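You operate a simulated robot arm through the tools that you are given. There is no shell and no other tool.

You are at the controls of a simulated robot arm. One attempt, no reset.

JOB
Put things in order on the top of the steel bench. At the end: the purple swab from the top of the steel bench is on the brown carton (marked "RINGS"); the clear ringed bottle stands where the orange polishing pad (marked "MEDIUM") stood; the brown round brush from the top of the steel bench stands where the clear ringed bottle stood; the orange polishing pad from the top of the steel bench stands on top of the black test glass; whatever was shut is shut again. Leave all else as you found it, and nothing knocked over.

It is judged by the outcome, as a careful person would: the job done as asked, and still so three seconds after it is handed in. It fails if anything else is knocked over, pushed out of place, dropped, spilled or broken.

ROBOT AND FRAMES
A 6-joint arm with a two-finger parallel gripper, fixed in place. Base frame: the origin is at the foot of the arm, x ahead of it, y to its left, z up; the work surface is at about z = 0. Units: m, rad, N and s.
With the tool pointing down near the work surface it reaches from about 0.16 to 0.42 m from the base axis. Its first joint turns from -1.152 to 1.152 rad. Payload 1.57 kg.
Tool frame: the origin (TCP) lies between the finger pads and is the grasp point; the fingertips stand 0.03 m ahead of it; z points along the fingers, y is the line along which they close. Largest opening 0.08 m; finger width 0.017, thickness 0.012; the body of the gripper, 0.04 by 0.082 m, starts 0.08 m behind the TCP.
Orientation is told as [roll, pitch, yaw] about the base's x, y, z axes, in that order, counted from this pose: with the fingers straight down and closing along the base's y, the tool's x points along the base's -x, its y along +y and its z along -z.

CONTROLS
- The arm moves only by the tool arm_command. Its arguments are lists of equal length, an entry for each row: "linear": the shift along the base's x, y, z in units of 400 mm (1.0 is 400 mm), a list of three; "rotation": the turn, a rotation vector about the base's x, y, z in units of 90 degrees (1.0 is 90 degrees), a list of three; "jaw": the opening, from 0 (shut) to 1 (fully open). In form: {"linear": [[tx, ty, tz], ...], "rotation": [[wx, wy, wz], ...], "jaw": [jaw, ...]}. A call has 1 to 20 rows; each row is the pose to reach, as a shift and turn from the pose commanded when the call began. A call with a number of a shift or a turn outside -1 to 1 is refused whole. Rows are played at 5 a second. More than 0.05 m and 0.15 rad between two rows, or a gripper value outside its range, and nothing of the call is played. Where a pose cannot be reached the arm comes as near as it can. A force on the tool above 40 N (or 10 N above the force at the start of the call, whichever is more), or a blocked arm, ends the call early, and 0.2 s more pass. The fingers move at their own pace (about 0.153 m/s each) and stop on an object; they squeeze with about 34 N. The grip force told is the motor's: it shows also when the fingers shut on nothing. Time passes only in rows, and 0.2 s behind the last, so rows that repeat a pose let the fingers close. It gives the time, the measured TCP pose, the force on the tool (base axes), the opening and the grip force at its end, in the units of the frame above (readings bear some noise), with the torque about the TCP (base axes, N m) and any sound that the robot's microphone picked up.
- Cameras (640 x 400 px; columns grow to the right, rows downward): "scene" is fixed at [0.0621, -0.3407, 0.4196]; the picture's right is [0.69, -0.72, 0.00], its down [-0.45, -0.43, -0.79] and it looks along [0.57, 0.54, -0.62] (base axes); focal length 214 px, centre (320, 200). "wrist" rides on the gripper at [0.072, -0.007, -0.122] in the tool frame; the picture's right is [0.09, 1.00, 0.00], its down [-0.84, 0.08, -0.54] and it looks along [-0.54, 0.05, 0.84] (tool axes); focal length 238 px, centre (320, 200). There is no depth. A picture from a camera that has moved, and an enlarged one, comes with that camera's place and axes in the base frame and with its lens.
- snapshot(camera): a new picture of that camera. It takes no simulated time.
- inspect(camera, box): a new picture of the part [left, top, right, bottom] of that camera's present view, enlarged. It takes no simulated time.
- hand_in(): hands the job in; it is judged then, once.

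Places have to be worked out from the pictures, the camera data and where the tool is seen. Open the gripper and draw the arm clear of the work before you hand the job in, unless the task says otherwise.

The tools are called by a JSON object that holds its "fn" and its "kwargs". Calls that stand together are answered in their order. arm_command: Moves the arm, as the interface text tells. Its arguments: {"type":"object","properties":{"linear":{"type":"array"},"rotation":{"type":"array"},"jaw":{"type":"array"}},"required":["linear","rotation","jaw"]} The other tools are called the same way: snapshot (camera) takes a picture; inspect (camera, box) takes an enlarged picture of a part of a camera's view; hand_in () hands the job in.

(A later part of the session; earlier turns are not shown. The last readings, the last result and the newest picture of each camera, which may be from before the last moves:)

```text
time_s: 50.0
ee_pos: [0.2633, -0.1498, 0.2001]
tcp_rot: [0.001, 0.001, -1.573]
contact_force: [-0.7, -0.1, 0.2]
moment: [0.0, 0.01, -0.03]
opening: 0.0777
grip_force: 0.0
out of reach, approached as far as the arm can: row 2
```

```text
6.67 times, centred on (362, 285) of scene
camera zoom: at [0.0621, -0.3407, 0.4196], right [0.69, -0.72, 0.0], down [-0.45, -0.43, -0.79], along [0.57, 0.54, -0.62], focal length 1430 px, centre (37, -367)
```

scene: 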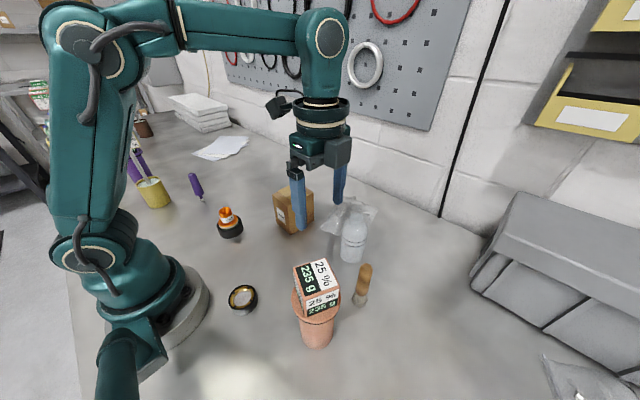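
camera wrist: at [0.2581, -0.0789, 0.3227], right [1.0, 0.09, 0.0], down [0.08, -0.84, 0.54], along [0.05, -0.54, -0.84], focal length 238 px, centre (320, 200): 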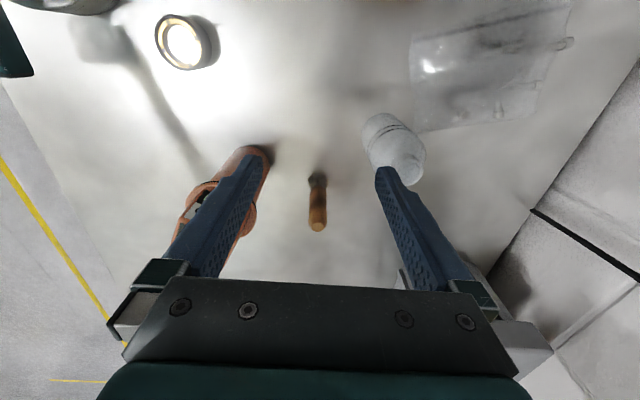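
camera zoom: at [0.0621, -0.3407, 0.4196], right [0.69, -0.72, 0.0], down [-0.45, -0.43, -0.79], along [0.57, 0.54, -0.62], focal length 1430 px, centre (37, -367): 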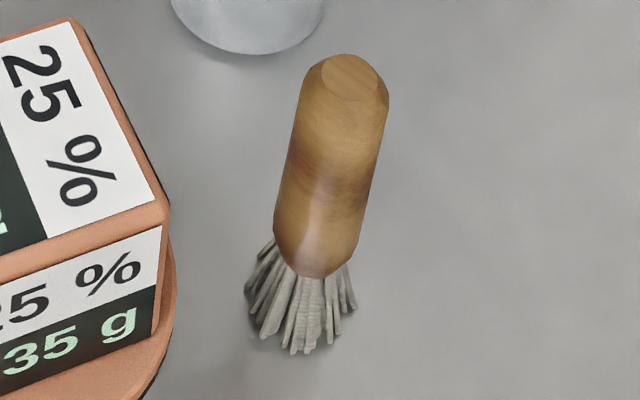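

From here the brush is near (0.270, -0.249), about 0.12 m tall with a handle roughly 0.023 m thick. The pot's cap edge is at x ≈ 0.208. I'll narrow the jaw to 0.06 m and hover above the brush with the tips at z ≈ 0.14.

{"fn": "arm_command", "kwargs": {"linear": [[0.003, -0.06, -0.01], [0.006, -0.13, -0.03], [0.01, -0.2, -0.06], [0.0125, -0.2475, -0.075], [0.0125, -0.2475, -0.075]], "rotation": [[0, 0, 0], [0, 0, 0], [0, 0, 0], [0, 0, 0], [0, 0, 0]], "jaw": [0.85, 0.75, 0.75, 0.75, 0.75]}}

{"fn": "snapshot", "kwargs": {"camera": "wrist"}}

{"fn": "inspect", "kwargs": {"camera": "wrist", "box": [260, 90, 380, 190]}}

{"fn": "inspect", "kwargs": {"camera": "scene", "box": [280, 170, 420, 350]}}

```text
time_s: 51.2
ee_pos: [0.2679, -0.2502, 0.1712]
tcp_rot: [0.0, 0.0, -1.57]
contact_force: [0.2, -1.0, -0.5]
moment: [0.0, -0.01, 0.0]
opening: 0.0599
grip_force: 0.1
```

```text
taken
camera wrist: at [0.2631, -0.1794, 0.2931], right [1.0, 0.09, 0.0], down [0.08, -0.84, 0.54], along [0.05, -0.54, -0.84], focal length 238 px, centre (320, 200)
```

wrist: 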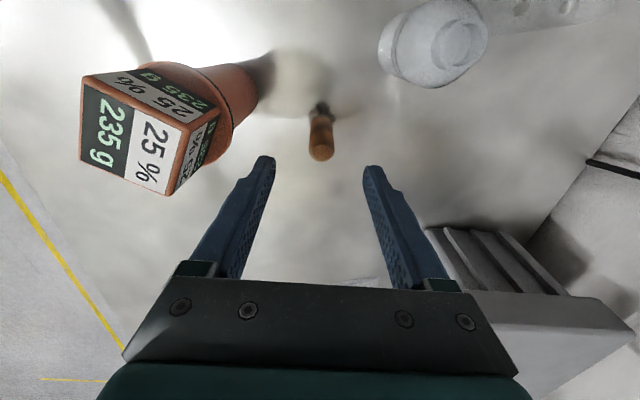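

```text
4.00 times, centred on (320, 140) of wrist
camera zoom: at [0.2631, -0.1794, 0.2931], right [1.0, 0.09, 0.0], down [0.08, -0.84, 0.54], along [0.05, -0.54, -0.84], focal length 953 px, centre (320, 440)
```

zoom: 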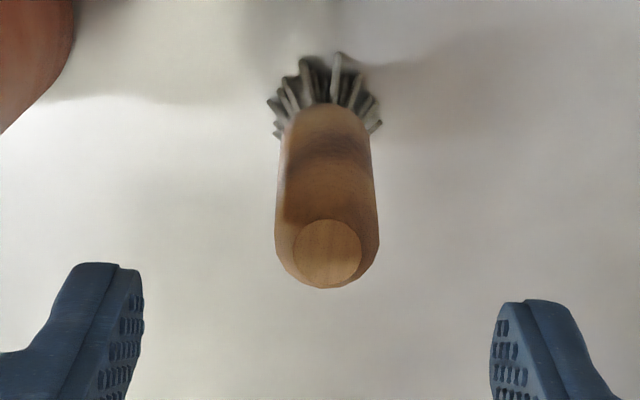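

```text
2.22 times, centred on (350, 260) of scene
camera zoom: at [0.0621, -0.3407, 0.4196], right [0.69, -0.72, 0.0], down [-0.45, -0.43, -0.79], along [0.57, 0.54, -0.62], focal length 477 px, centre (253, 67)
```

zoom: 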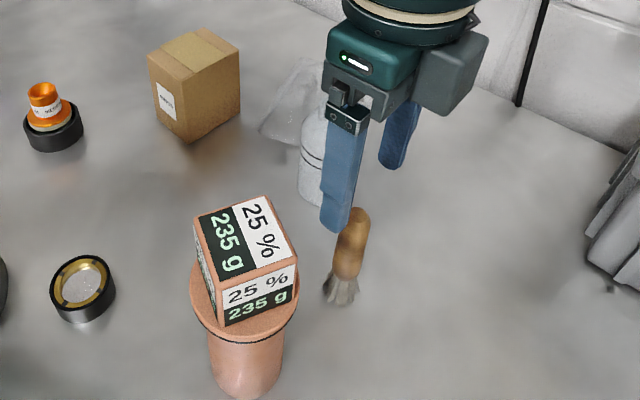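

The brush axis is about 1 mm in +x and 4 mm in +y from the TCP. I'll correct that, lower to TCP z ≈ 0.085 and close slowly on the handle.

{"fn": "arm_command", "kwargs": {"linear": [[0.002, 0.006, -0.01], [0.002, 0.01, -0.05], [0.002, 0.01, -0.1], [0.002, 0.01, -0.15], [0.002, 0.01, -0.19], [0.002, 0.01, -0.2125], [0.002, 0.01, -0.2125], [0.002, 0.01, -0.2125], [0.002, 0.01, -0.2125], [0.002, 0.01, -0.2125], [0.002, 0.01, -0.2125]], "rotation": [[0, 0, 0], [0, 0, 0], [0, 0, 0], [0, 0, 0], [0, 0, 0], [0, 0, 0], [0, 0, 0], [0, 0, 0], [0, 0, 0], [0, 0, 0], [0, 0, 0]], "jaw": [0.75, 0.75, 0.75, 0.75, 0.75, 0.75, 0.6, 0.45, 0.35, 0.25, 0.1]}}

{"fn": "inspect", "kwargs": {"camera": "wrist", "box": [240, 70, 400, 230]}}

{"fn": "inspect", "kwargs": {"camera": "scene", "box": [280, 190, 420, 350]}}

```text
time_s: 53.6
ee_pos: [0.2699, -0.2449, 0.0855]
tcp_rot: [-0.001, -0.001, -1.57]
contact_force: [0.1, -0.7, 1.0]
moment: [0.02, 0.0, 0.0]
opening: 0.0218
grip_force: 34.4
```

```text
2.50 times, centred on (320, 150) of wrist
camera zoom: at [0.2655, -0.1735, 0.2093], right [1.0, 0.09, 0.0], down [0.08, -0.84, 0.54], along [0.05, -0.54, -0.84], focal length 596 px, centre (320, 325)
```

zoom: 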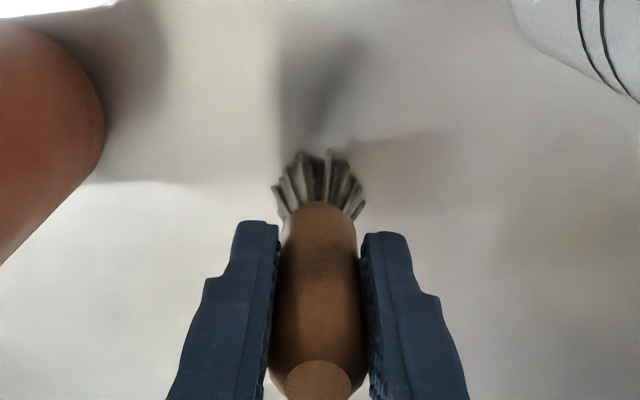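

```text
2.50 times, centred on (350, 270) of scene
camera zoom: at [0.0621, -0.3407, 0.4196], right [0.69, -0.72, 0.0], down [-0.45, -0.43, -0.79], along [0.57, 0.54, -0.62], focal length 536 px, centre (245, 25)
```

zoom: 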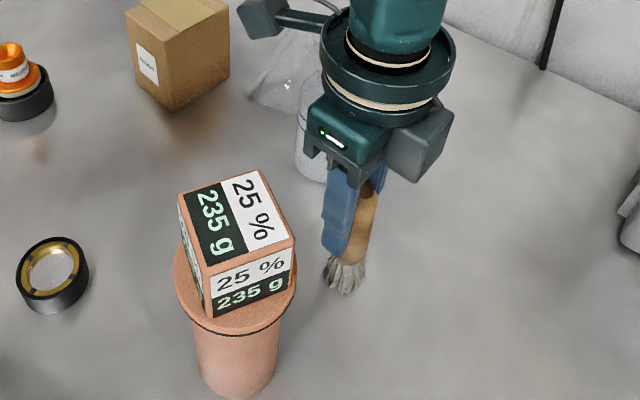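

The handle is gripped at 0.022 m. I'll do a slow 2 cm test lift.

{"fn": "arm_command", "kwargs": {"linear": [[0, 0, 0.006], [0, 0, 0.015], [0, 0, 0.03], [0, 0, 0.05], [0, 0, 0.05]], "rotation": [[0, 0, 0], [0, 0, 0], [0, 0, 0], [0, 0, 0], [0, 0, 0]], "jaw": [0, 0, 0, 0, 0]}}

{"fn": "inspect", "kwargs": {"camera": "wrist", "box": [240, 70, 400, 230]}}

{"fn": "inspect", "kwargs": {"camera": "scene", "box": [280, 190, 420, 350]}}

```text
time_s: 54.8
ee_pos: [0.2711, -0.2445, 0.1067]
tcp_rot: [0.0, -0.001, -1.571]
contact_force: [-0.3, -0.1, -0.9]
moment: [0.02, -0.02, 0.0]
opening: 0.0217
grip_force: 34.0
```

```text
2.50 times, centred on (320, 150) of wrist
camera zoom: at [0.2663, -0.1734, 0.229], right [1.0, 0.09, 0.0], down [0.08, -0.84, 0.54], along [0.05, -0.54, -0.84], focal length 596 px, centre (320, 325)
```

zoom: 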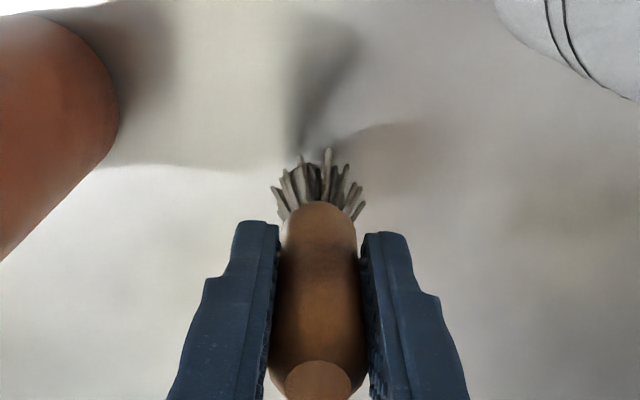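

```text
2.50 times, centred on (350, 270) of scene
camera zoom: at [0.0621, -0.3407, 0.4196], right [0.69, -0.72, 0.0], down [-0.45, -0.43, -0.79], along [0.57, 0.54, -0.62], focal length 536 px, centre (245, 25)
```

zoom: 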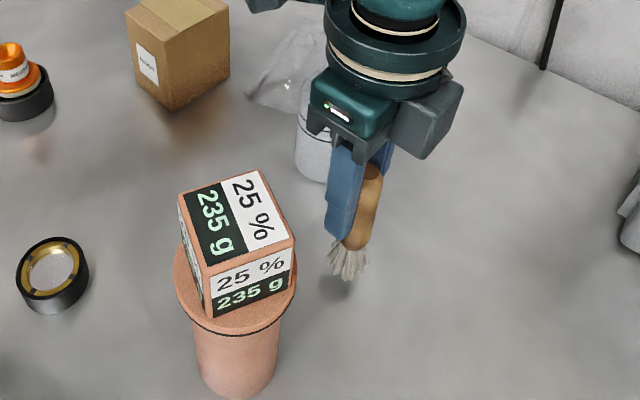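

The brush is held securely. I'll carry it up and inward, clear of the pot, bottle and carton, and turn the gripper back to yaw 0 on the way toward the bottle's old place.

{"fn": "arm_command", "kwargs": {"linear": [[0, 0, 0.06], [0, 0.01, 0.13], [-0.01, 0.06, 0.18], [-0.03, 0.14, 0.22], [-0.06, 0.23, 0.25], [-0.08, 0.32, 0.26], [-0.09, 0.41, 0.26], [-0.095, 0.5, 0.26], [-0.095, 0.59, 0.26], [-0.095, 0.68, 0.26], [-0.09, 0.77, 0.26], [-0.075, 0.86, 0.26], [-0.05, 0.94, 0.26], [-0.03, 0.98, 0.25], [-0.02, 1.0, 0.24], [-0.02, 1.0, 0.24]], "rotation": [[0, 0, 0], [0, 0, 0], [0, 0, 0], [0, 0, 0.05], [0, 0, 0.14], [0, 0, 0.23], [0, 0, 0.32], [0, 0, 0.41], [0, 0, 0.5], [0, 0, 0.59], [0, 0, 0.68], [0, 0, 0.77], [0, 0, 0.86], [0, 0, 0.94], [0, 0, 1.0], [0, 0, 1.0]], "jaw": [0, 0, 0, 0, 0, 0, 0, 0, 0, 0, 0, 0, 0, 0, 0, 0]}}

{"fn": "snapshot", "kwargs": {"camera": "wrist"}}

{"fn": "snapshot", "kwargs": {"camera": "scene"}}

```text
time_s: 58.2
ee_pos: [0.2614, 0.1555, 0.201]
tcp_rot: [0.001, 0.001, 0.001]
contact_force: [-0.7, -0.1, -0.6]
moment: [0.02, 0.03, 0.0]
opening: 0.0218
grip_force: 34.4
```

```text
taken
camera wrist: at [0.1909, 0.148, 0.3241], right [-0.09, 1.0, 0.0], down [0.84, 0.08, 0.54], along [0.54, 0.05, -0.84], focal length 238 px, centre (320, 200)
```

wrist: 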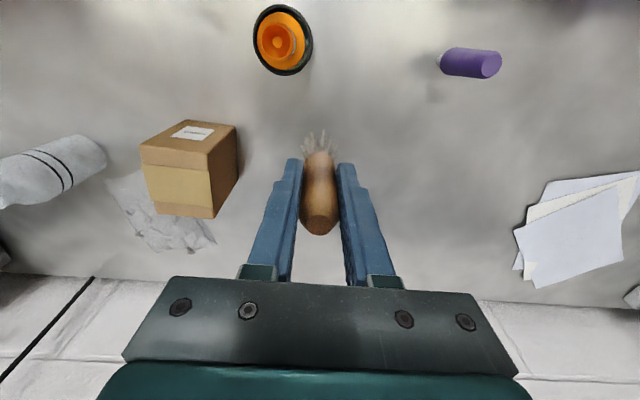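

```text
taken
```

scene: 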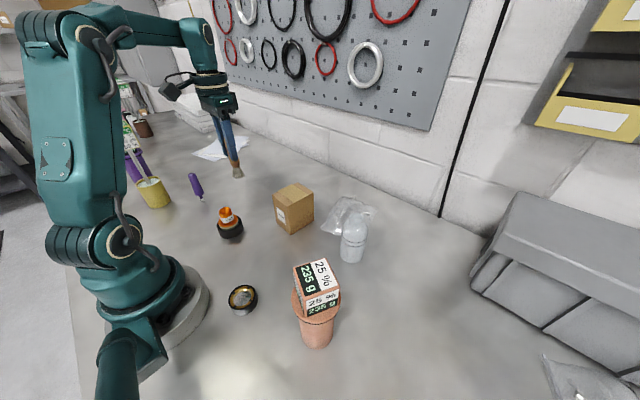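

The brush is upright in the grip. I'll move over the bottle's old spot at (0.2895, 0.2095) and lower to a few mm above the bench.

{"fn": "arm_command", "kwargs": {"linear": [[0.02, 0.04, -0.03], [0.045, 0.09, -0.06], [0.067, 0.136, -0.09], [0.067, 0.136, -0.14], [0.067, 0.136, -0.19], [0.067, 0.136, -0.235], [0.067, 0.136, -0.265], [0.067, 0.136, -0.272], [0.067, 0.136, -0.272]], "rotation": [[0, 0, 0], [0, 0, 0], [0, 0, 0], [0, 0, 0], [0, 0, 0], [0, 0, 0], [0, 0, 0], [0, 0, 0], [0, 0, 0]], "jaw": [0, 0, 0, 0, 0, 0, 0, 0, 0]}}

{"fn": "inspect", "kwargs": {"camera": "scene", "box": [205, 140, 275, 210]}}

{"fn": "snapshot", "kwargs": {"camera": "wrist"}}

```text
time_s: 60.2
ee_pos: [0.2893, 0.2095, 0.0932]
tcp_rot: [0.0, -0.001, -0.001]
contact_force: [-0.4, 0.6, -0.8]
moment: [-0.02, -0.03, 0.01]
opening: 0.0219
grip_force: 33.7
```

```text
5.71 times, centred on (240, 175) of scene
camera zoom: at [0.0621, -0.3407, 0.4196], right [0.69, -0.72, 0.0], down [-0.45, -0.43, -0.79], along [0.57, 0.54, -0.62], focal length 1226 px, centre (777, 343)
```

zoom: 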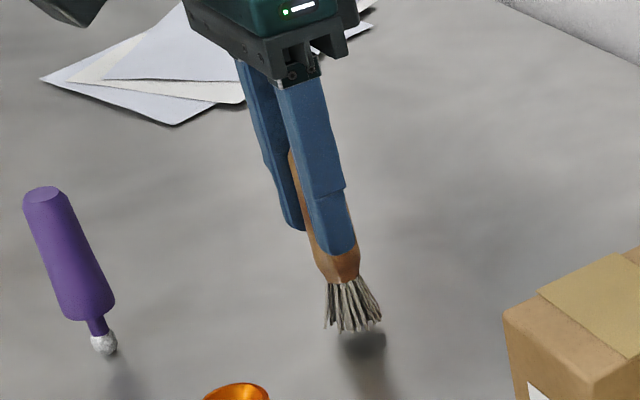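

```text
taken
camera wrist: at [0.2188, 0.2016, 0.2163], right [-0.09, 1.0, 0.0], down [0.84, 0.08, 0.54], along [0.54, 0.05, -0.84], focal length 238 px, centre (320, 200)
```

wrist: 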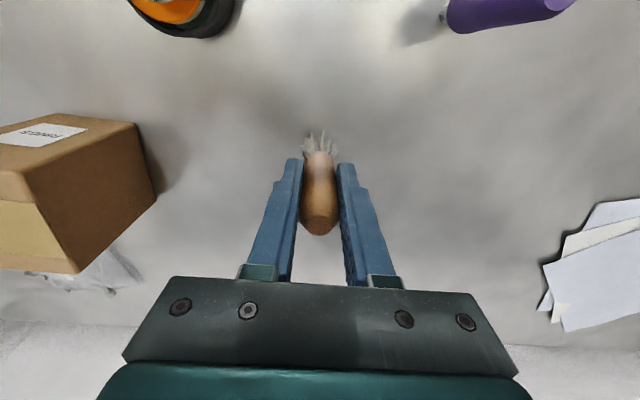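

The brush hangs a few mm above the bench. I'll lower it in small steps until contact.

{"fn": "arm_command", "kwargs": {"linear": [[0, 0, -0.004], [0, 0, -0.008], [0, 0, -0.012], [0, 0, -0.015], [0, 0, -0.015]], "rotation": [[0, 0, 0], [0, 0, 0], [0, 0, 0], [0, 0, 0], [0, 0, 0]], "jaw": [0, 0, 0, 0, 0]}}

{"fn": "inspect", "kwargs": {"camera": "scene", "box": [220, 160, 270, 210]}}

```text
time_s: 61.4
ee_pos: [0.2885, 0.2097, 0.0866]
tcp_rot: [0.0, -0.001, -0.001]
contact_force: [0.3, -1.0, -0.2]
moment: [-0.02, 0.0, 0.05]
opening: 0.0218
grip_force: 33.9
```

```text
8.00 times, centred on (245, 185) of scene
camera zoom: at [0.0621, -0.3407, 0.4196], right [0.69, -0.72, 0.0], down [-0.45, -0.43, -0.79], along [0.57, 0.54, -0.62], focal length 1716 px, centre (920, 320)
```

zoom: 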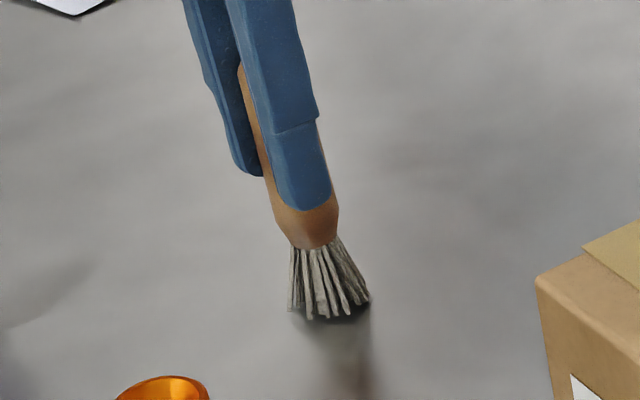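

{"fn": "arm_command", "kwargs": {"linear": [[0, 0, -0.002], [0, 0, -0.004], [0, 0, -0.0045], [0, 0, -0.0045]], "rotation": [[0, 0, 0], [0, 0, 0], [0, 0, 0], [0, 0, 0]], "jaw": [0, 0, 0, 0]}}

```text
time_s: 62.4
ee_pos: [0.2907, 0.2095, 0.0858]
tcp_rot: [0.001, -0.001, 0.0]
contact_force: [-5.0, -0.8, 17.1]
moment: [-0.07, 0.34, 0.03]
opening: 0.0218
grip_force: 34.4
```

Contact is firm at 17 N, which is more than needed. I'll back off slightly before releasing so the brush isn't stressed sideways.

{"fn": "arm_command", "kwargs": {"linear": [[0, 0, 0.001], [0, 0, 0.002], [0, 0, 0.002]], "rotation": [[0, 0, 0], [0, 0, 0], [0, 0, 0]], "jaw": [0, 0, 0]}}

{"fn": "inspect", "kwargs": {"camera": "scene", "box": [220, 160, 270, 210]}}

{"fn": "inspect", "kwargs": {"camera": "wrist", "box": [260, 100, 380, 250]}}

```text
time_s: 63.2
ee_pos: [0.2897, 0.2098, 0.0866]
tcp_rot: [0.002, 0.0, -0.001]
contact_force: [-3.8, 0.9, 9.9]
moment: [0.1, 0.16, 0.01]
opening: 0.0216
grip_force: 34.0
```

```text
8.00 times, centred on (245, 185) of scene
camera zoom: at [0.0621, -0.3407, 0.4196], right [0.69, -0.72, 0.0], down [-0.45, -0.43, -0.79], along [0.57, 0.54, -0.62], focal length 1716 px, centre (920, 320)
```

zoom: 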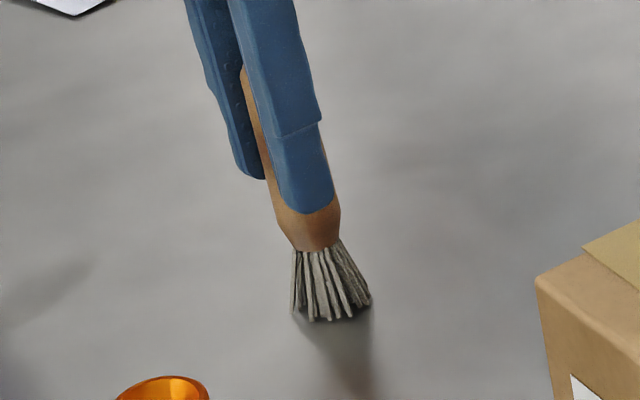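

```text
2.67 times, centred on (320, 175) of wrist
camera zoom: at [0.2192, 0.2023, 0.2085], right [-0.09, 1.0, 0.0], down [0.84, 0.08, 0.54], along [0.54, 0.05, -0.84], focal length 636 px, centre (320, 267)
```

zoom: 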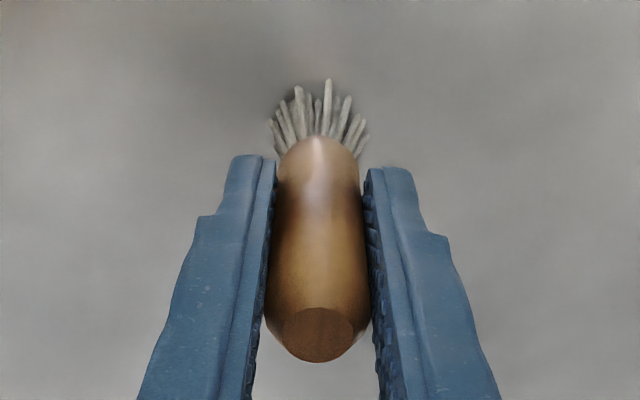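

{"fn": "arm_command", "kwargs": {"linear": [[0, 0, 0.001], [0, 0, 0.002], [0, 0, 0.002]], "rotation": [[0, 0, 0], [0, 0, 0], [0, 0, 0]], "jaw": [0, 0, 0]}}

```text
time_s: 64.0
ee_pos: [0.2897, 0.2104, 0.0874]
tcp_rot: [0.0, -0.002, -0.001]
contact_force: [0.1, -0.2, -1.8]
moment: [0.0, -0.04, 0.03]
opening: 0.0216
grip_force: 34.1
```

The pressure is off, and the brush is now just hanging about half a mm up. I'll lower that half mm, open slowly and rise.

{"fn": "arm_command", "kwargs": {"linear": [[0, 0, -0.001], [0, 0, -0.0013], [0, 0, -0.0013], [0, 0, -0.0013], [0, 0, -0.0013], [0, 0, -0.0013], [0, 0, -0.0013], [0, 0, 0.0], [0, 0, 0.03], [0, 0, 0.08], [0, 0, 0.14], [0, 0, 0.2], [0, 0, 0.2]], "rotation": [[0, 0, 0], [0, 0, 0], [0, 0, 0], [0, 0, 0], [0, 0, 0], [0, 0, 0], [0, 0, 0], [0, 0, 0], [0, 0, 0], [0, 0, 0], [0, 0, 0], [0, 0, 0], [0, 0, 0]], "jaw": [0, 0.2, 0.265, 0.285, 0.33, 0.45, 0.65, 0.7, 0.7, 0.7, 0.7, 0.7, 0.7]}}

{"fn": "snapshot", "kwargs": {"camera": "wrist"}}

{"fn": "inspect", "kwargs": {"camera": "scene", "box": [180, 140, 330, 250]}}

```text
time_s: 66.8
ee_pos: [0.2885, 0.2095, 0.1678]
tcp_rot: [-0.003, 0.0, 0.001]
contact_force: [-0.4, 0.1, 0.4]
moment: [-0.04, -0.01, 0.0]
opening: 0.0561
grip_force: 0.1
```

```text
taken
camera wrist: at [0.2185, 0.2016, 0.29], right [-0.09, 1.0, 0.0], down [0.84, 0.08, 0.54], along [0.54, 0.05, -0.84], focal length 238 px, centre (320, 200)
```

wrist: 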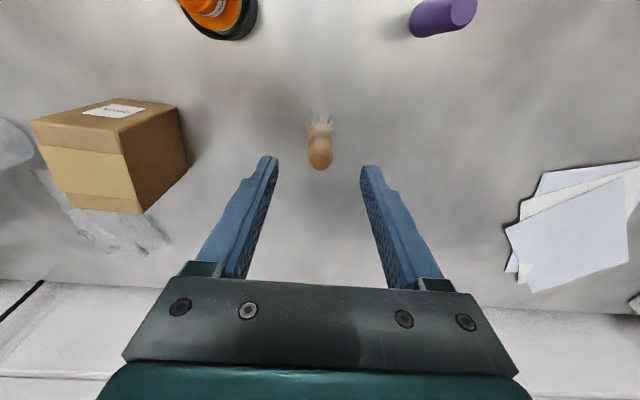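

```text
3.64 times, centred on (255, 195) of scene
camera zoom: at [0.0621, -0.3407, 0.4196], right [0.69, -0.72, 0.0], down [-0.45, -0.43, -0.79], along [0.57, 0.54, -0.62], focal length 780 px, centre (556, 218)
```

zoom: 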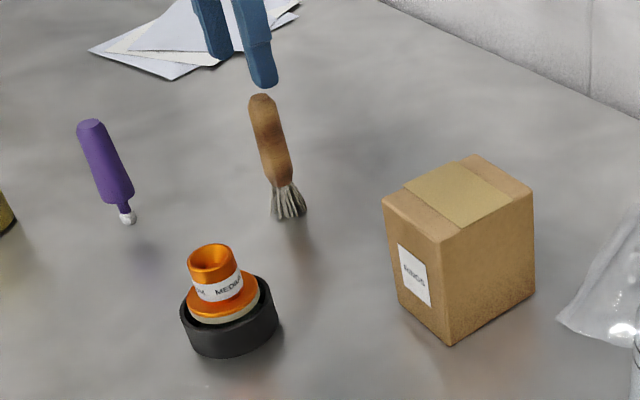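

The brush stands upright at the bottle's old place. The swab is last: I'll move above it at about (0.190, 0.288) with the tips well clear and check alignment.

{"fn": "arm_command", "kwargs": {"linear": [[0, 0, 0.02], [-0.05, 0.04, 0.03], [-0.11, 0.085, 0.03], [-0.17, 0.135, 0.03], [-0.22, 0.175, 0.02], [-0.249, 0.196, 0.01], [-0.249, 0.196, 0.01]], "rotation": [[0, 0, 0], [0, 0, 0], [0, 0, 0], [0, 0, 0], [0, 0, 0], [0, 0, 0], [0, 0, 0]], "jaw": [0.7, 0.7, 0.75, 0.8, 0.8, 0.8, 0.8]}}

{"fn": "snapshot", "kwargs": {"camera": "wrist"}}

{"fn": "snapshot", "kwargs": {"camera": "scene"}}

{"fn": "inspect", "kwargs": {"camera": "wrist", "box": [260, 80, 380, 200]}}

```text
time_s: 68.4
ee_pos: [0.1908, 0.29, 0.1733]
tcp_rot: [0.002, 0.0, 0.0]
contact_force: [0.2, -0.8, -0.4]
moment: [0.0, -0.01, 0.01]
opening: 0.064
grip_force: 0.1
```

```text
taken
camera wrist: at [0.1197, 0.2809, 0.2958], right [-0.09, 1.0, 0.0], down [0.84, 0.08, 0.54], along [0.54, 0.05, -0.84], focal length 238 px, centre (320, 200)
```

wrist: 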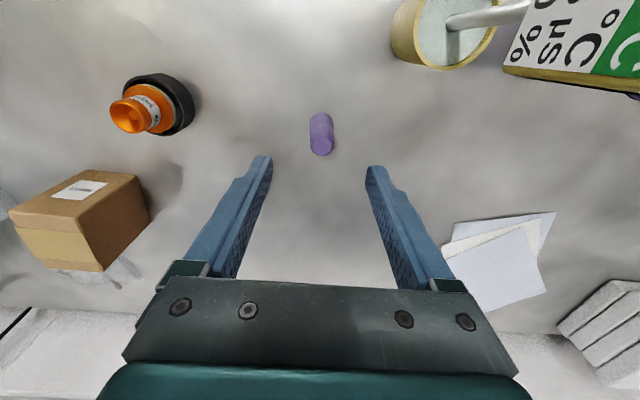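

```text
taken
```

scene: 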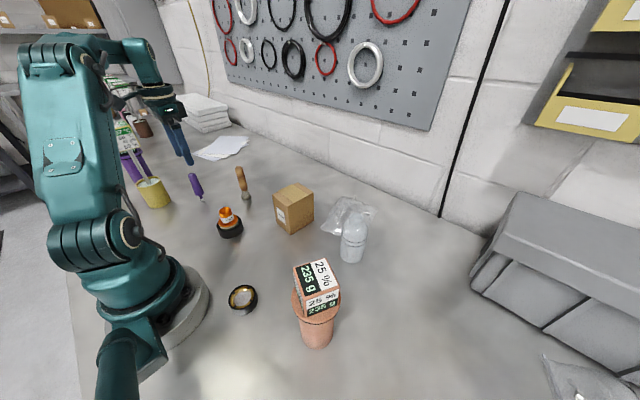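

```text
3.33 times, centred on (320, 140) of wrist
camera zoom: at [0.1197, 0.2809, 0.2958], right [-0.09, 1.0, 0.0], down [0.84, 0.08, 0.54], along [0.54, 0.05, -0.84], focal length 794 px, centre (320, 400)
```

zoom: 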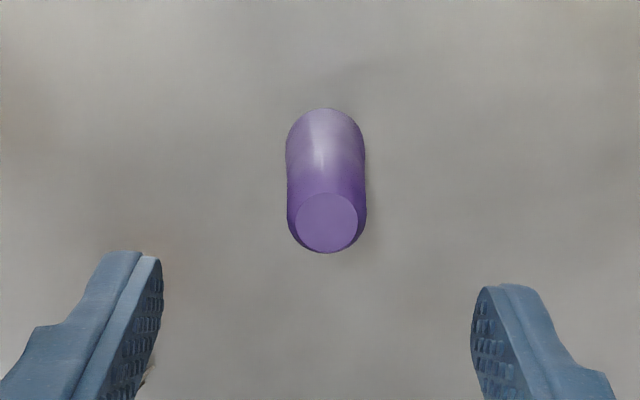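

The swab is right under the TCP, within 1 mm, at about (0.190, 0.289). Its handle is about 0.021 m thick. I'll lower to TCP z ≈ 0.052 and close slowly on the purple handle.

{"fn": "arm_command", "kwargs": {"linear": [[0, 0.0025, -0.05], [0, 0.0025, -0.11], [0, 0.0025, -0.17], [0, 0.0025, -0.23], [0, 0.0025, -0.275], [0, 0.0025, -0.295], [0, 0.0025, -0.295], [0, 0.0025, -0.295], [0, 0.0025, -0.295], [0, 0.0025, -0.295], [0, 0.0025, -0.295], [0, 0.0025, -0.295]], "rotation": [[0, 0, 0], [0, 0, 0], [0, 0, 0], [0, 0, 0], [0, 0, 0], [0, 0, 0], [0, 0, 0], [0, 0, 0], [0, 0, 0], [0, 0, 0], [0, 0, 0], [0, 0, 0]], "jaw": [0.8, 0.8, 0.8, 0.8, 0.8, 0.8, 0.6, 0.45, 0.36, 0.3, 0.25, 0.1]}}

{"fn": "inspect", "kwargs": {"camera": "wrist", "box": [240, 70, 400, 230]}}

{"fn": "inspect", "kwargs": {"camera": "scene", "box": [160, 130, 260, 230]}}

```text
time_s: 71.0
ee_pos: [0.1909, 0.2892, 0.0536]
tcp_rot: [0.0, 0.002, 0.0]
contact_force: [0.5, 0.3, -0.2]
moment: [0.0, -0.02, 0.0]
opening: 0.0241
grip_force: 33.7
```

```text
2.50 times, centred on (320, 150) of wrist
camera zoom: at [0.1189, 0.2819, 0.1764], right [-0.09, 1.0, 0.0], down [0.84, 0.08, 0.54], along [0.54, 0.05, -0.84], focal length 596 px, centre (320, 325)
```

zoom: 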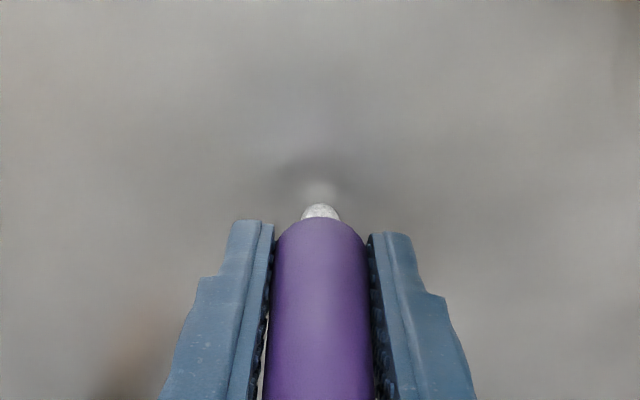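

```text
4.00 times, centred on (210, 180) of scene
camera zoom: at [0.0621, -0.3407, 0.4196], right [0.69, -0.72, 0.0], down [-0.45, -0.43, -0.79], along [0.57, 0.54, -0.62], focal length 858 px, centre (760, 280)
```

zoom: 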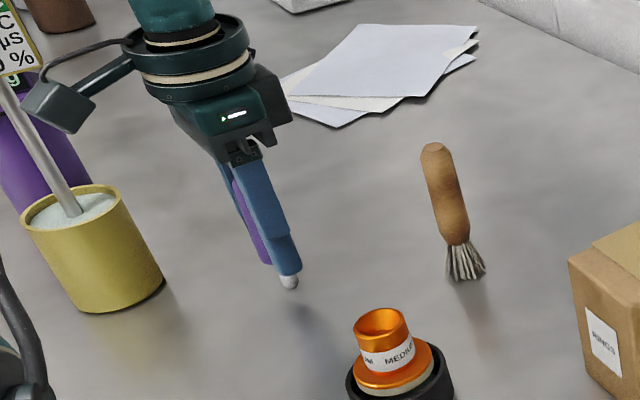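

The swab is gripped at 0.024 m. I'll do a slow test lift.

{"fn": "arm_command", "kwargs": {"linear": [[0, 0, 0.006], [0, 0, 0.015], [0, 0, 0.03], [0, 0, 0.055], [0, 0, 0.08], [0, 0, 0.08]], "rotation": [[0, 0, 0], [0, 0, 0], [0, 0, 0], [0, 0, 0], [0, 0, 0], [0, 0, 0]], "jaw": [0, 0, 0, 0, 0, 0]}}

{"fn": "inspect", "kwargs": {"camera": "wrist", "box": [240, 70, 400, 230]}}

{"fn": "inspect", "kwargs": {"camera": "scene", "box": [160, 130, 260, 230]}}

{"fn": "inspect", "kwargs": {"camera": "scene", "box": [265, 175, 325, 240]}}

```text
time_s: 72.4
ee_pos: [0.1901, 0.2895, 0.0864]
tcp_rot: [0.002, -0.001, 0.001]
contact_force: [0.3, -1.0, 0.0]
moment: [-0.01, -0.01, 0.02]
opening: 0.024
grip_force: 34.3
```

```text
2.50 times, centred on (320, 150) of wrist
camera zoom: at [0.1192, 0.2813, 0.2087], right [-0.09, 1.0, 0.0], down [0.84, 0.08, 0.54], along [0.54, 0.05, -0.84], focal length 596 px, centre (320, 325)
```

zoom: 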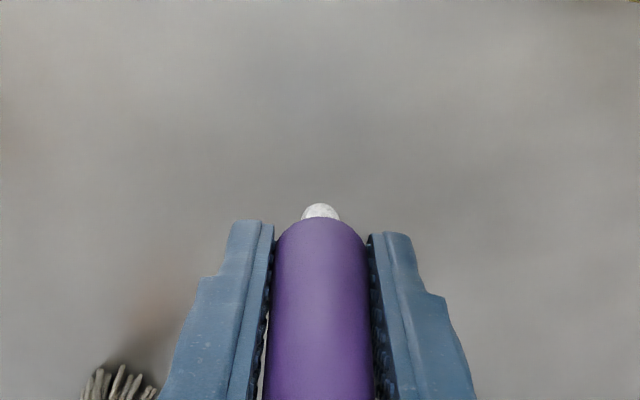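

```text
4.00 times, centred on (210, 180) of scene
camera zoom: at [0.0621, -0.3407, 0.4196], right [0.69, -0.72, 0.0], down [-0.45, -0.43, -0.79], along [0.57, 0.54, -0.62], focal length 858 px, centre (760, 280)
```

zoom: 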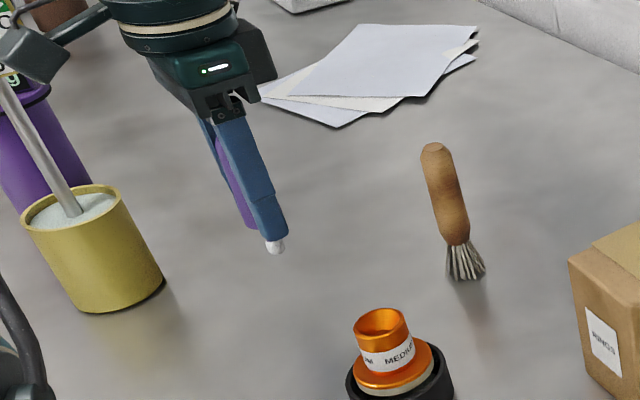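

```text
6.15 times, centred on (295, 208) of scene
camera zoom: at [0.0621, -0.3407, 0.4196], right [0.69, -0.72, 0.0], down [-0.45, -0.43, -0.79], along [0.57, 0.54, -0.62], focal length 1320 px, centre (474, 154)
```

zoom: 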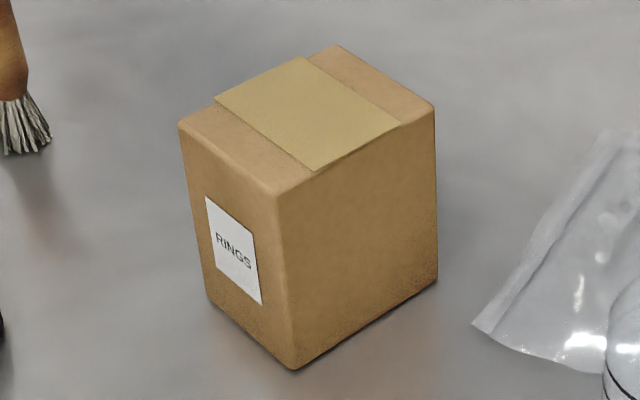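

The swab is held. The carton's top is at z ≈ 0.096 and spans about x 0.287–0.371 and y -0.022–0.040. I'll carry the swab high on an inner path, clear of the brush and test glass, to hover above the carton's centre.

{"fn": "arm_command", "kwargs": {"linear": [[0, 0, 0.08], [0, 0, 0.16], [0, -0.02, 0.23], [0.01, -0.1, 0.26], [0.02, -0.19, 0.265], [0.04, -0.28, 0.265], [0.07, -0.365, 0.265], [0.105, -0.445, 0.265], [0.145, -0.52, 0.26], [0.19, -0.585, 0.26], [0.24, -0.635, 0.255], [0.29, -0.67, 0.25], [0.33, -0.69, 0.245], [0.3475, -0.697, 0.24], [0.3475, -0.697, 0.24]], "rotation": [[0, 0, 0], [0, 0, 0], [0, 0, 0], [0, 0, 0], [0, 0, 0], [0, 0, 0], [0, 0, 0], [0, 0, 0], [0, 0, 0], [0, 0, 0], [0, 0, 0], [0, 0, 0], [0, 0, 0], [0, 0, 0], [0, 0, 0]], "jaw": [0, 0, 0, 0, 0, 0, 0, 0, 0, 0, 0, 0, 0, 0, 0]}}

{"fn": "snapshot", "kwargs": {"camera": "wrist"}}

{"fn": "snapshot", "kwargs": {"camera": "scene"}}

{"fn": "inspect", "kwargs": {"camera": "scene", "box": [250, 130, 350, 240]}}

```text
time_s: 75.6
ee_pos: [0.3316, 0.0115, 0.1818]
tcp_rot: [-0.001, -0.001, 0.001]
contact_force: [-0.2, -0.1, -0.1]
moment: [-0.01, 0.02, 0.04]
opening: 0.024
grip_force: 33.4
```

```text
taken
camera wrist: at [0.2594, 0.0042, 0.3048], right [-0.09, 1.0, 0.0], down [0.84, 0.08, 0.54], along [0.54, 0.05, -0.84], focal length 238 px, centre (320, 200)
```

wrist: 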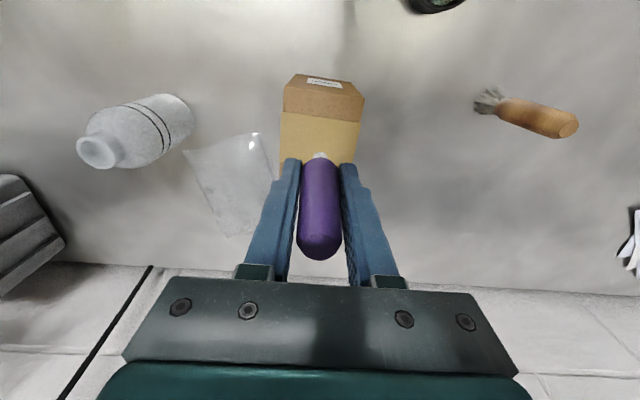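

```text
taken
```

scene: 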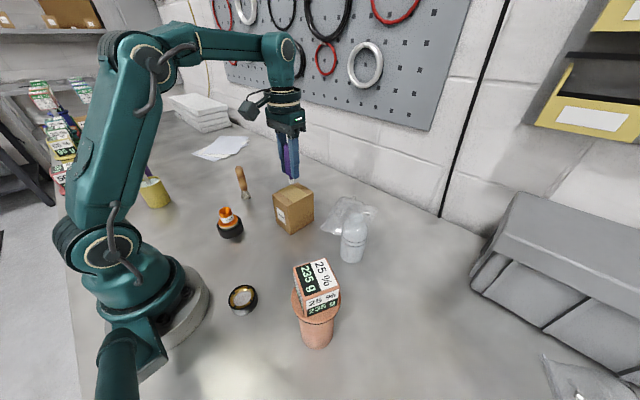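

```text
3.64 times, centred on (300, 185) of scene
camera zoom: at [0.0621, -0.3407, 0.4196], right [0.69, -0.72, 0.0], down [-0.45, -0.43, -0.79], along [0.57, 0.54, -0.62], focal length 780 px, centre (393, 254)
```

zoom: 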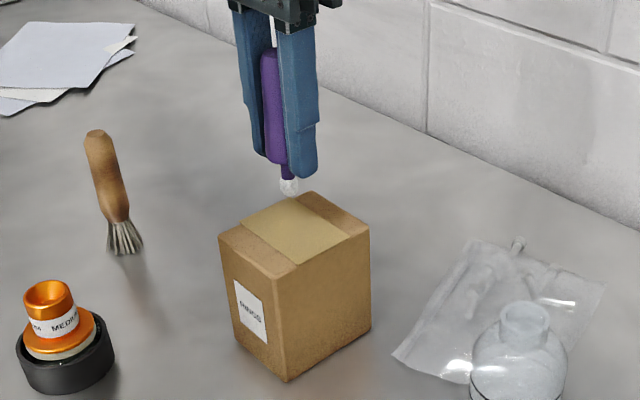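

{"fn": "inspect", "kwargs": {"camera": "wrist", "box": [260, 60, 390, 200]}}

```text
2.86 times, centred on (325, 130) of wrist
camera zoom: at [0.2594, 0.0042, 0.3048], right [-0.09, 1.0, 0.0], down [0.84, 0.08, 0.54], along [0.54, 0.05, -0.84], focal length 681 px, centre (306, 400)
```

zoom: 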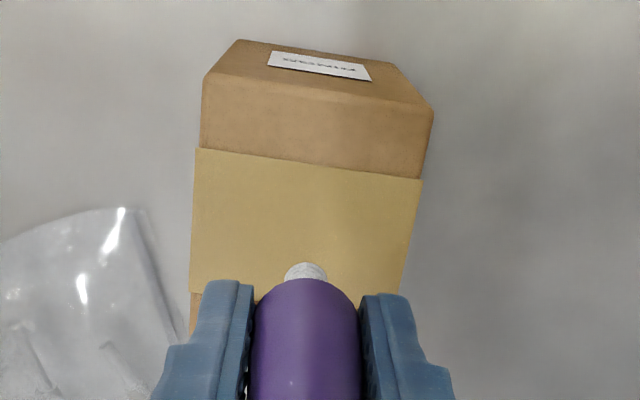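

The carton top edges agree in both cameras, so the TCP is over its centre. I'll lower until the swab's tip is a few mm above the top.

{"fn": "arm_command", "kwargs": {"linear": [[0, 0, -0.02], [0, 0, -0.04], [0, 0, -0.055], [0, 0, -0.065], [0, 0, -0.065]], "rotation": [[0, 0, 0], [0, 0, 0], [0, 0, 0], [0, 0, 0], [0, 0, 0]], "jaw": [0, 0, 0, 0, 0]}}

{"fn": "inspect", "kwargs": {"camera": "scene", "box": [265, 150, 325, 220]}}

```text
time_s: 76.8
ee_pos: [0.3283, 0.0109, 0.1558]
tcp_rot: [0.0, -0.001, 0.0]
contact_force: [0.7, 0.1, -0.4]
moment: [0.02, 0.0, 0.01]
opening: 0.0241
grip_force: 34.3
```

```text
5.71 times, centred on (295, 185) of scene
camera zoom: at [0.0621, -0.3407, 0.4196], right [0.69, -0.72, 0.0], down [-0.45, -0.43, -0.79], along [0.57, 0.54, -0.62], focal length 1226 px, centre (463, 286)
```

zoom: 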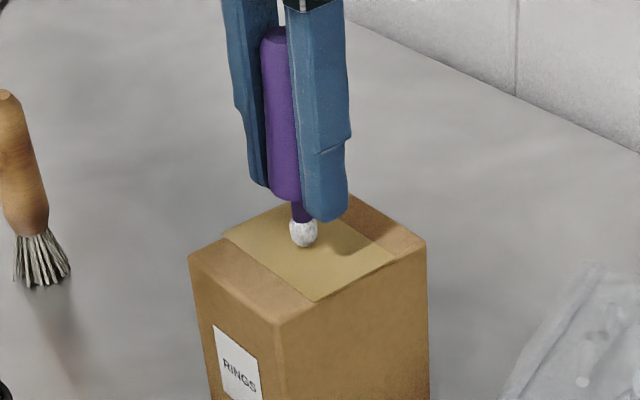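

The tip is a few mm above the carton's tape. I'll step down slowly while watching the force.

{"fn": "arm_command", "kwargs": {"linear": [[0, 0, -0.003], [0, 0, -0.006], [0, 0, -0.009], [0, 0, -0.011], [0, 0, -0.011]], "rotation": [[0, 0, 0], [0, 0, 0], [0, 0, 0], [0, 0, 0], [0, 0, 0]], "jaw": [0, 0, 0, 0, 0]}}

{"fn": "inspect", "kwargs": {"camera": "scene", "box": [265, 150, 325, 220]}}

```text
time_s: 78.0
ee_pos: [0.3297, 0.011, 0.1514]
tcp_rot: [0.0, -0.004, 0.0]
contact_force: [-2.5, 0.1, 28.1]
moment: [-0.03, 0.13, 0.02]
opening: 0.024
grip_force: 34.6
```

```text
5.71 times, centred on (295, 185) of scene
camera zoom: at [0.062, -0.3407, 0.4196], right [0.69, -0.72, 0.0], down [-0.45, -0.43, -0.79], along [0.57, 0.54, -0.62], focal length 1226 px, centre (463, 286)
```

zoom: 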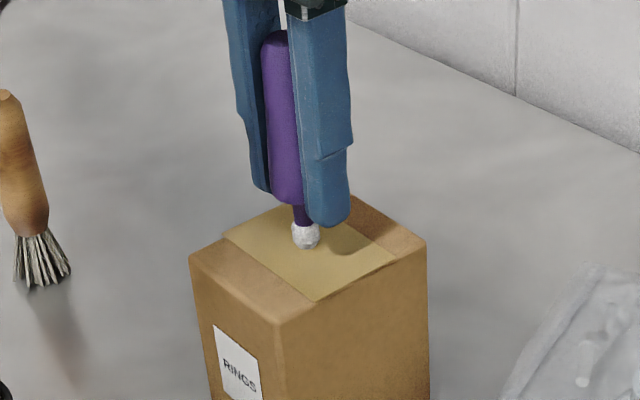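

Contact: 28 N upward, with the tip on the carton top. I'll ease up to take off the pressure.

{"fn": "arm_command", "kwargs": {"linear": [[0, 0, 0.0015], [0, 0, 0.003], [0, 0, 0.003]], "rotation": [[0, 0, 0], [0, 0, 0], [0, 0, 0]], "jaw": [0, 0, 0]}}

{"fn": "inspect", "kwargs": {"camera": "wrist", "box": [250, 100, 390, 270]}}

{"fn": "inspect", "kwargs": {"camera": "scene", "box": [275, 155, 315, 200]}}

```text
time_s: 78.8
ee_pos: [0.3294, 0.011, 0.1521]
tcp_rot: [0.0, -0.003, 0.0]
contact_force: [6.5, 0.2, 16.1]
moment: [0.02, -0.31, -0.02]
opening: 0.0239
grip_force: 34.2
```

```text
2.35 times, centred on (320, 185) of wrist
camera zoom: at [0.2587, 0.0037, 0.2744], right [-0.09, 1.0, 0.0], down [0.84, 0.08, 0.54], along [0.54, 0.05, -0.84], focal length 561 px, centre (320, 235)
```

zoom: 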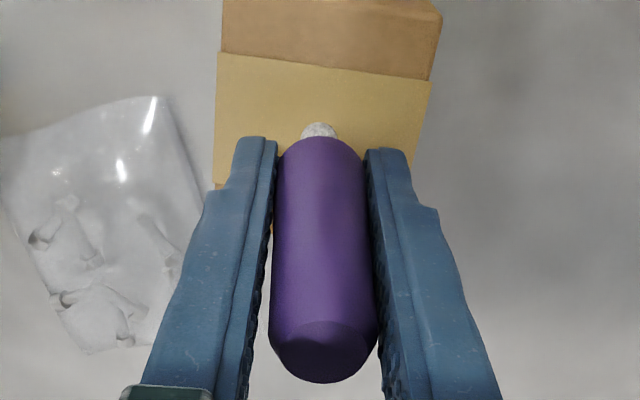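

```text
8.89 times, centred on (295, 178) of scene
camera zoom: at [0.062, -0.3407, 0.4196], right [0.69, -0.72, 0.0], down [-0.45, -0.43, -0.79], along [0.57, 0.54, -0.62], focal length 1906 px, centre (542, 400)
```

zoom: 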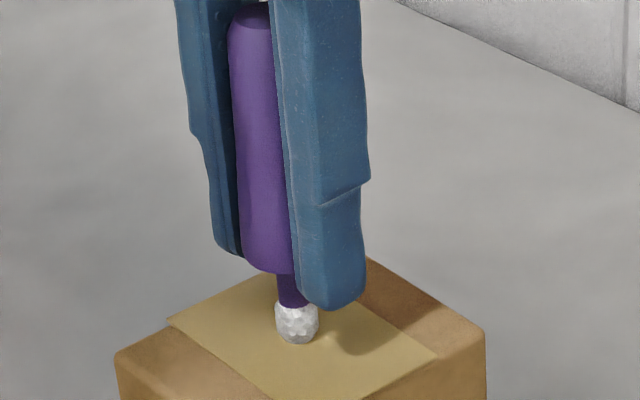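

{"fn": "arm_command", "kwargs": {"linear": [[0, 0, 0.0015], [0, 0, 0.003], [0, 0, 0.003]], "rotation": [[0, 0, 0], [0, 0, 0], [0, 0, 0]], "jaw": [0, 0, 0]}}

{"fn": "inspect", "kwargs": {"camera": "wrist", "box": [250, 100, 390, 270]}}

{"fn": "inspect", "kwargs": {"camera": "scene", "box": [275, 155, 315, 200]}}

```text
time_s: 79.6
ee_pos: [0.3281, 0.0099, 0.1532]
tcp_rot: [0.0, 0.003, 0.0]
contact_force: [0.4, -0.3, 0.4]
moment: [0.0, 0.0, 0.01]
opening: 0.0239
grip_force: 34.1
```

```text
2.35 times, centred on (320, 185) of wrist
camera zoom: at [0.2578, 0.0035, 0.2755], right [-0.09, 1.0, 0.0], down [0.84, 0.08, 0.54], along [0.54, 0.05, -0.84], focal length 561 px, centre (320, 235)
```

zoom: 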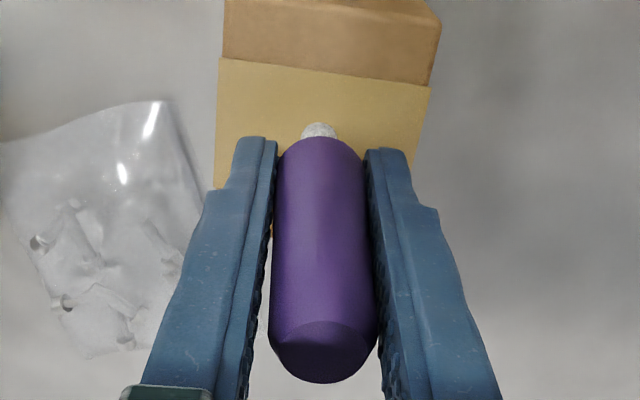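

```text
8.89 times, centred on (295, 178) of scene
camera zoom: at [0.0621, -0.3407, 0.4196], right [0.69, -0.72, 0.0], down [-0.45, -0.43, -0.79], along [0.57, 0.54, -0.62], focal length 1906 px, centre (542, 400)
```

zoom: 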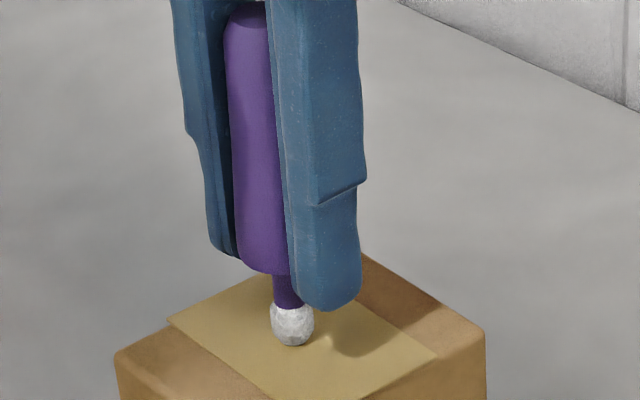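

The pressure is gone and the swab's tilt hasn't changed. I'll lower a fraction of a mm and open the fingers very gradually, staying in place so I can check that it stands before withdrawing.

{"fn": "arm_command", "kwargs": {"linear": [[0, 0, -0.0008], [0, 0, -0.0008], [0, 0, -0.0008], [0, 0, -0.0008], [0, 0, -0.0008], [0, 0, -0.0008], [0, 0, -0.0008], [0, 0, -0.0008], [0, 0, -0.0008], [0, 0, -0.0008]], "rotation": [[0, 0, 0], [0, 0, 0], [0, 0, 0], [0, 0, 0], [0, 0, 0], [0, 0, 0], [0, 0, 0], [0, 0, 0], [0, 0, 0], [0, 0, 0]], "jaw": [0.2, 0.27, 0.29, 0.295, 0.3, 0.305, 0.312, 0.325, 0.345, 0.37]}}

{"fn": "inspect", "kwargs": {"camera": "wrist", "box": [250, 100, 390, 270]}}

{"fn": "inspect", "kwargs": {"camera": "scene", "box": [275, 155, 315, 200]}}

```text
time_s: 81.8
ee_pos: [0.3296, 0.0102, 0.1522]
tcp_rot: [0.001, 0.002, 0.0]
contact_force: [0.1, 0.0, -0.5]
moment: [-0.01, 0.0, 0.0]
opening: 0.0298
grip_force: 0.1
```

```text
2.35 times, centred on (320, 185) of wrist
camera zoom: at [0.2585, 0.0028, 0.2756], right [-0.09, 1.0, 0.0], down [0.84, 0.08, 0.54], along [0.54, 0.05, -0.84], focal length 561 px, centre (320, 235)
```

zoom: 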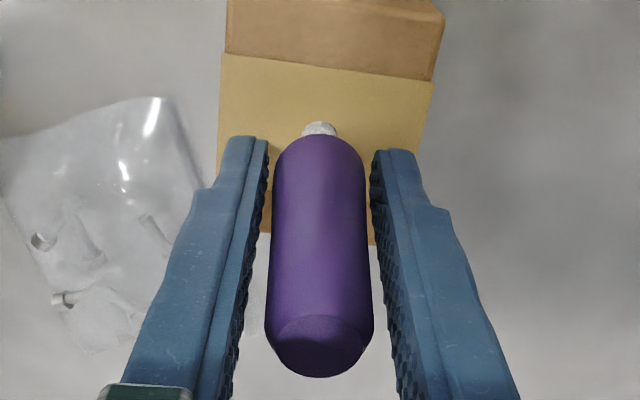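

```text
8.89 times, centred on (295, 178) of scene
camera zoom: at [0.0621, -0.3407, 0.4196], right [0.69, -0.72, 0.0], down [-0.45, -0.43, -0.79], along [0.57, 0.54, -0.62], focal length 1906 px, centre (542, 400)
```

zoom: 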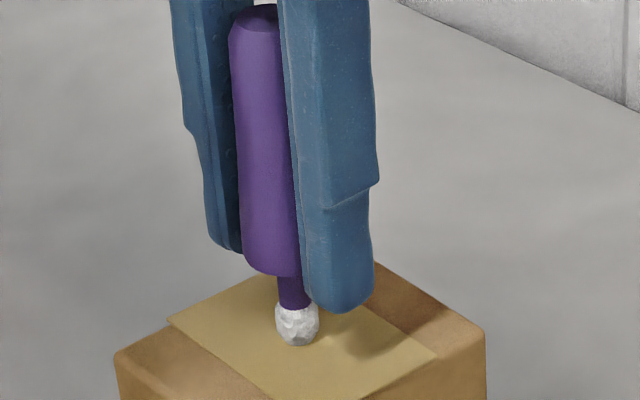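

The swab is free of both fingers and standing. Its top at about 0.19 m is too high to lift over at this radius, so I'll open fully. Then I'll rise a little and back straight out toward the base in -x, with the swab passing between the open fingers under the gripper body.

{"fn": "arm_command", "kwargs": {"linear": [[0, 0, 0], [0, 0, 0], [0, 0, 0], [0, 0, 0], [0, 0, 0], [0, 0, 0], [0, 0, 0], [0, 0, 0]], "rotation": [[0, 0, 0], [0, 0, 0], [0, 0, 0], [0, 0, 0], [0, 0, 0], [0, 0, 0], [0, 0, 0], [0, 0, 0]], "jaw": [0.41, 0.46, 0.53, 0.62, 0.72, 0.84, 0.98, 1]}}

{"fn": "inspect", "kwargs": {"camera": "wrist", "box": [230, 100, 410, 270]}}

{"fn": "inspect", "kwargs": {"camera": "scene", "box": [265, 135, 325, 220]}}

```text
time_s: 83.6
ee_pos: [0.3289, 0.0113, 0.1533]
tcp_rot: [-0.002, 0.001, 0.0]
contact_force: [-0.1, -0.6, 0.6]
moment: [0.02, 0.02, 0.0]
opening: 0.0799
grip_force: 0.1
```

```text
2.35 times, centred on (320, 185) of wrist
camera zoom: at [0.2585, 0.0028, 0.2756], right [-0.09, 1.0, 0.0], down [0.84, 0.08, 0.54], along [0.54, 0.05, -0.84], focal length 561 px, centre (320, 235)
```

zoom: 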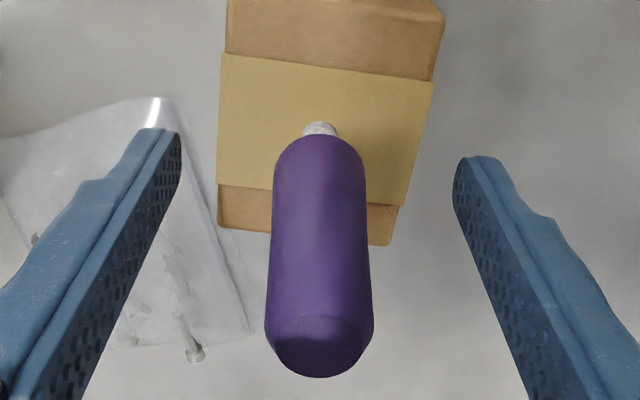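

```text
4.71 times, centred on (295, 178) of scene
camera zoom: at [0.0621, -0.3407, 0.4196], right [0.69, -0.72, 0.0], down [-0.45, -0.43, -0.79], along [0.57, 0.54, -0.62], focal length 1009 px, centre (438, 306)
```

zoom: 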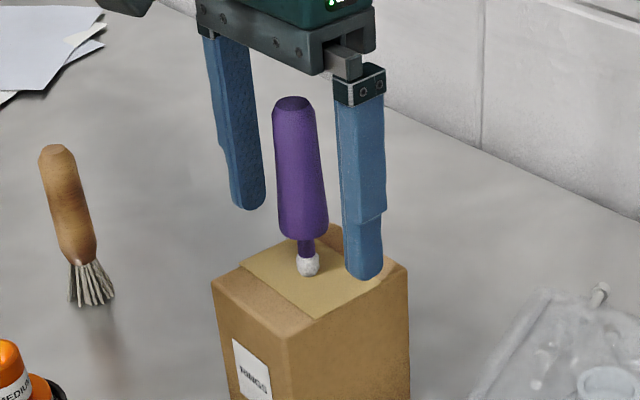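

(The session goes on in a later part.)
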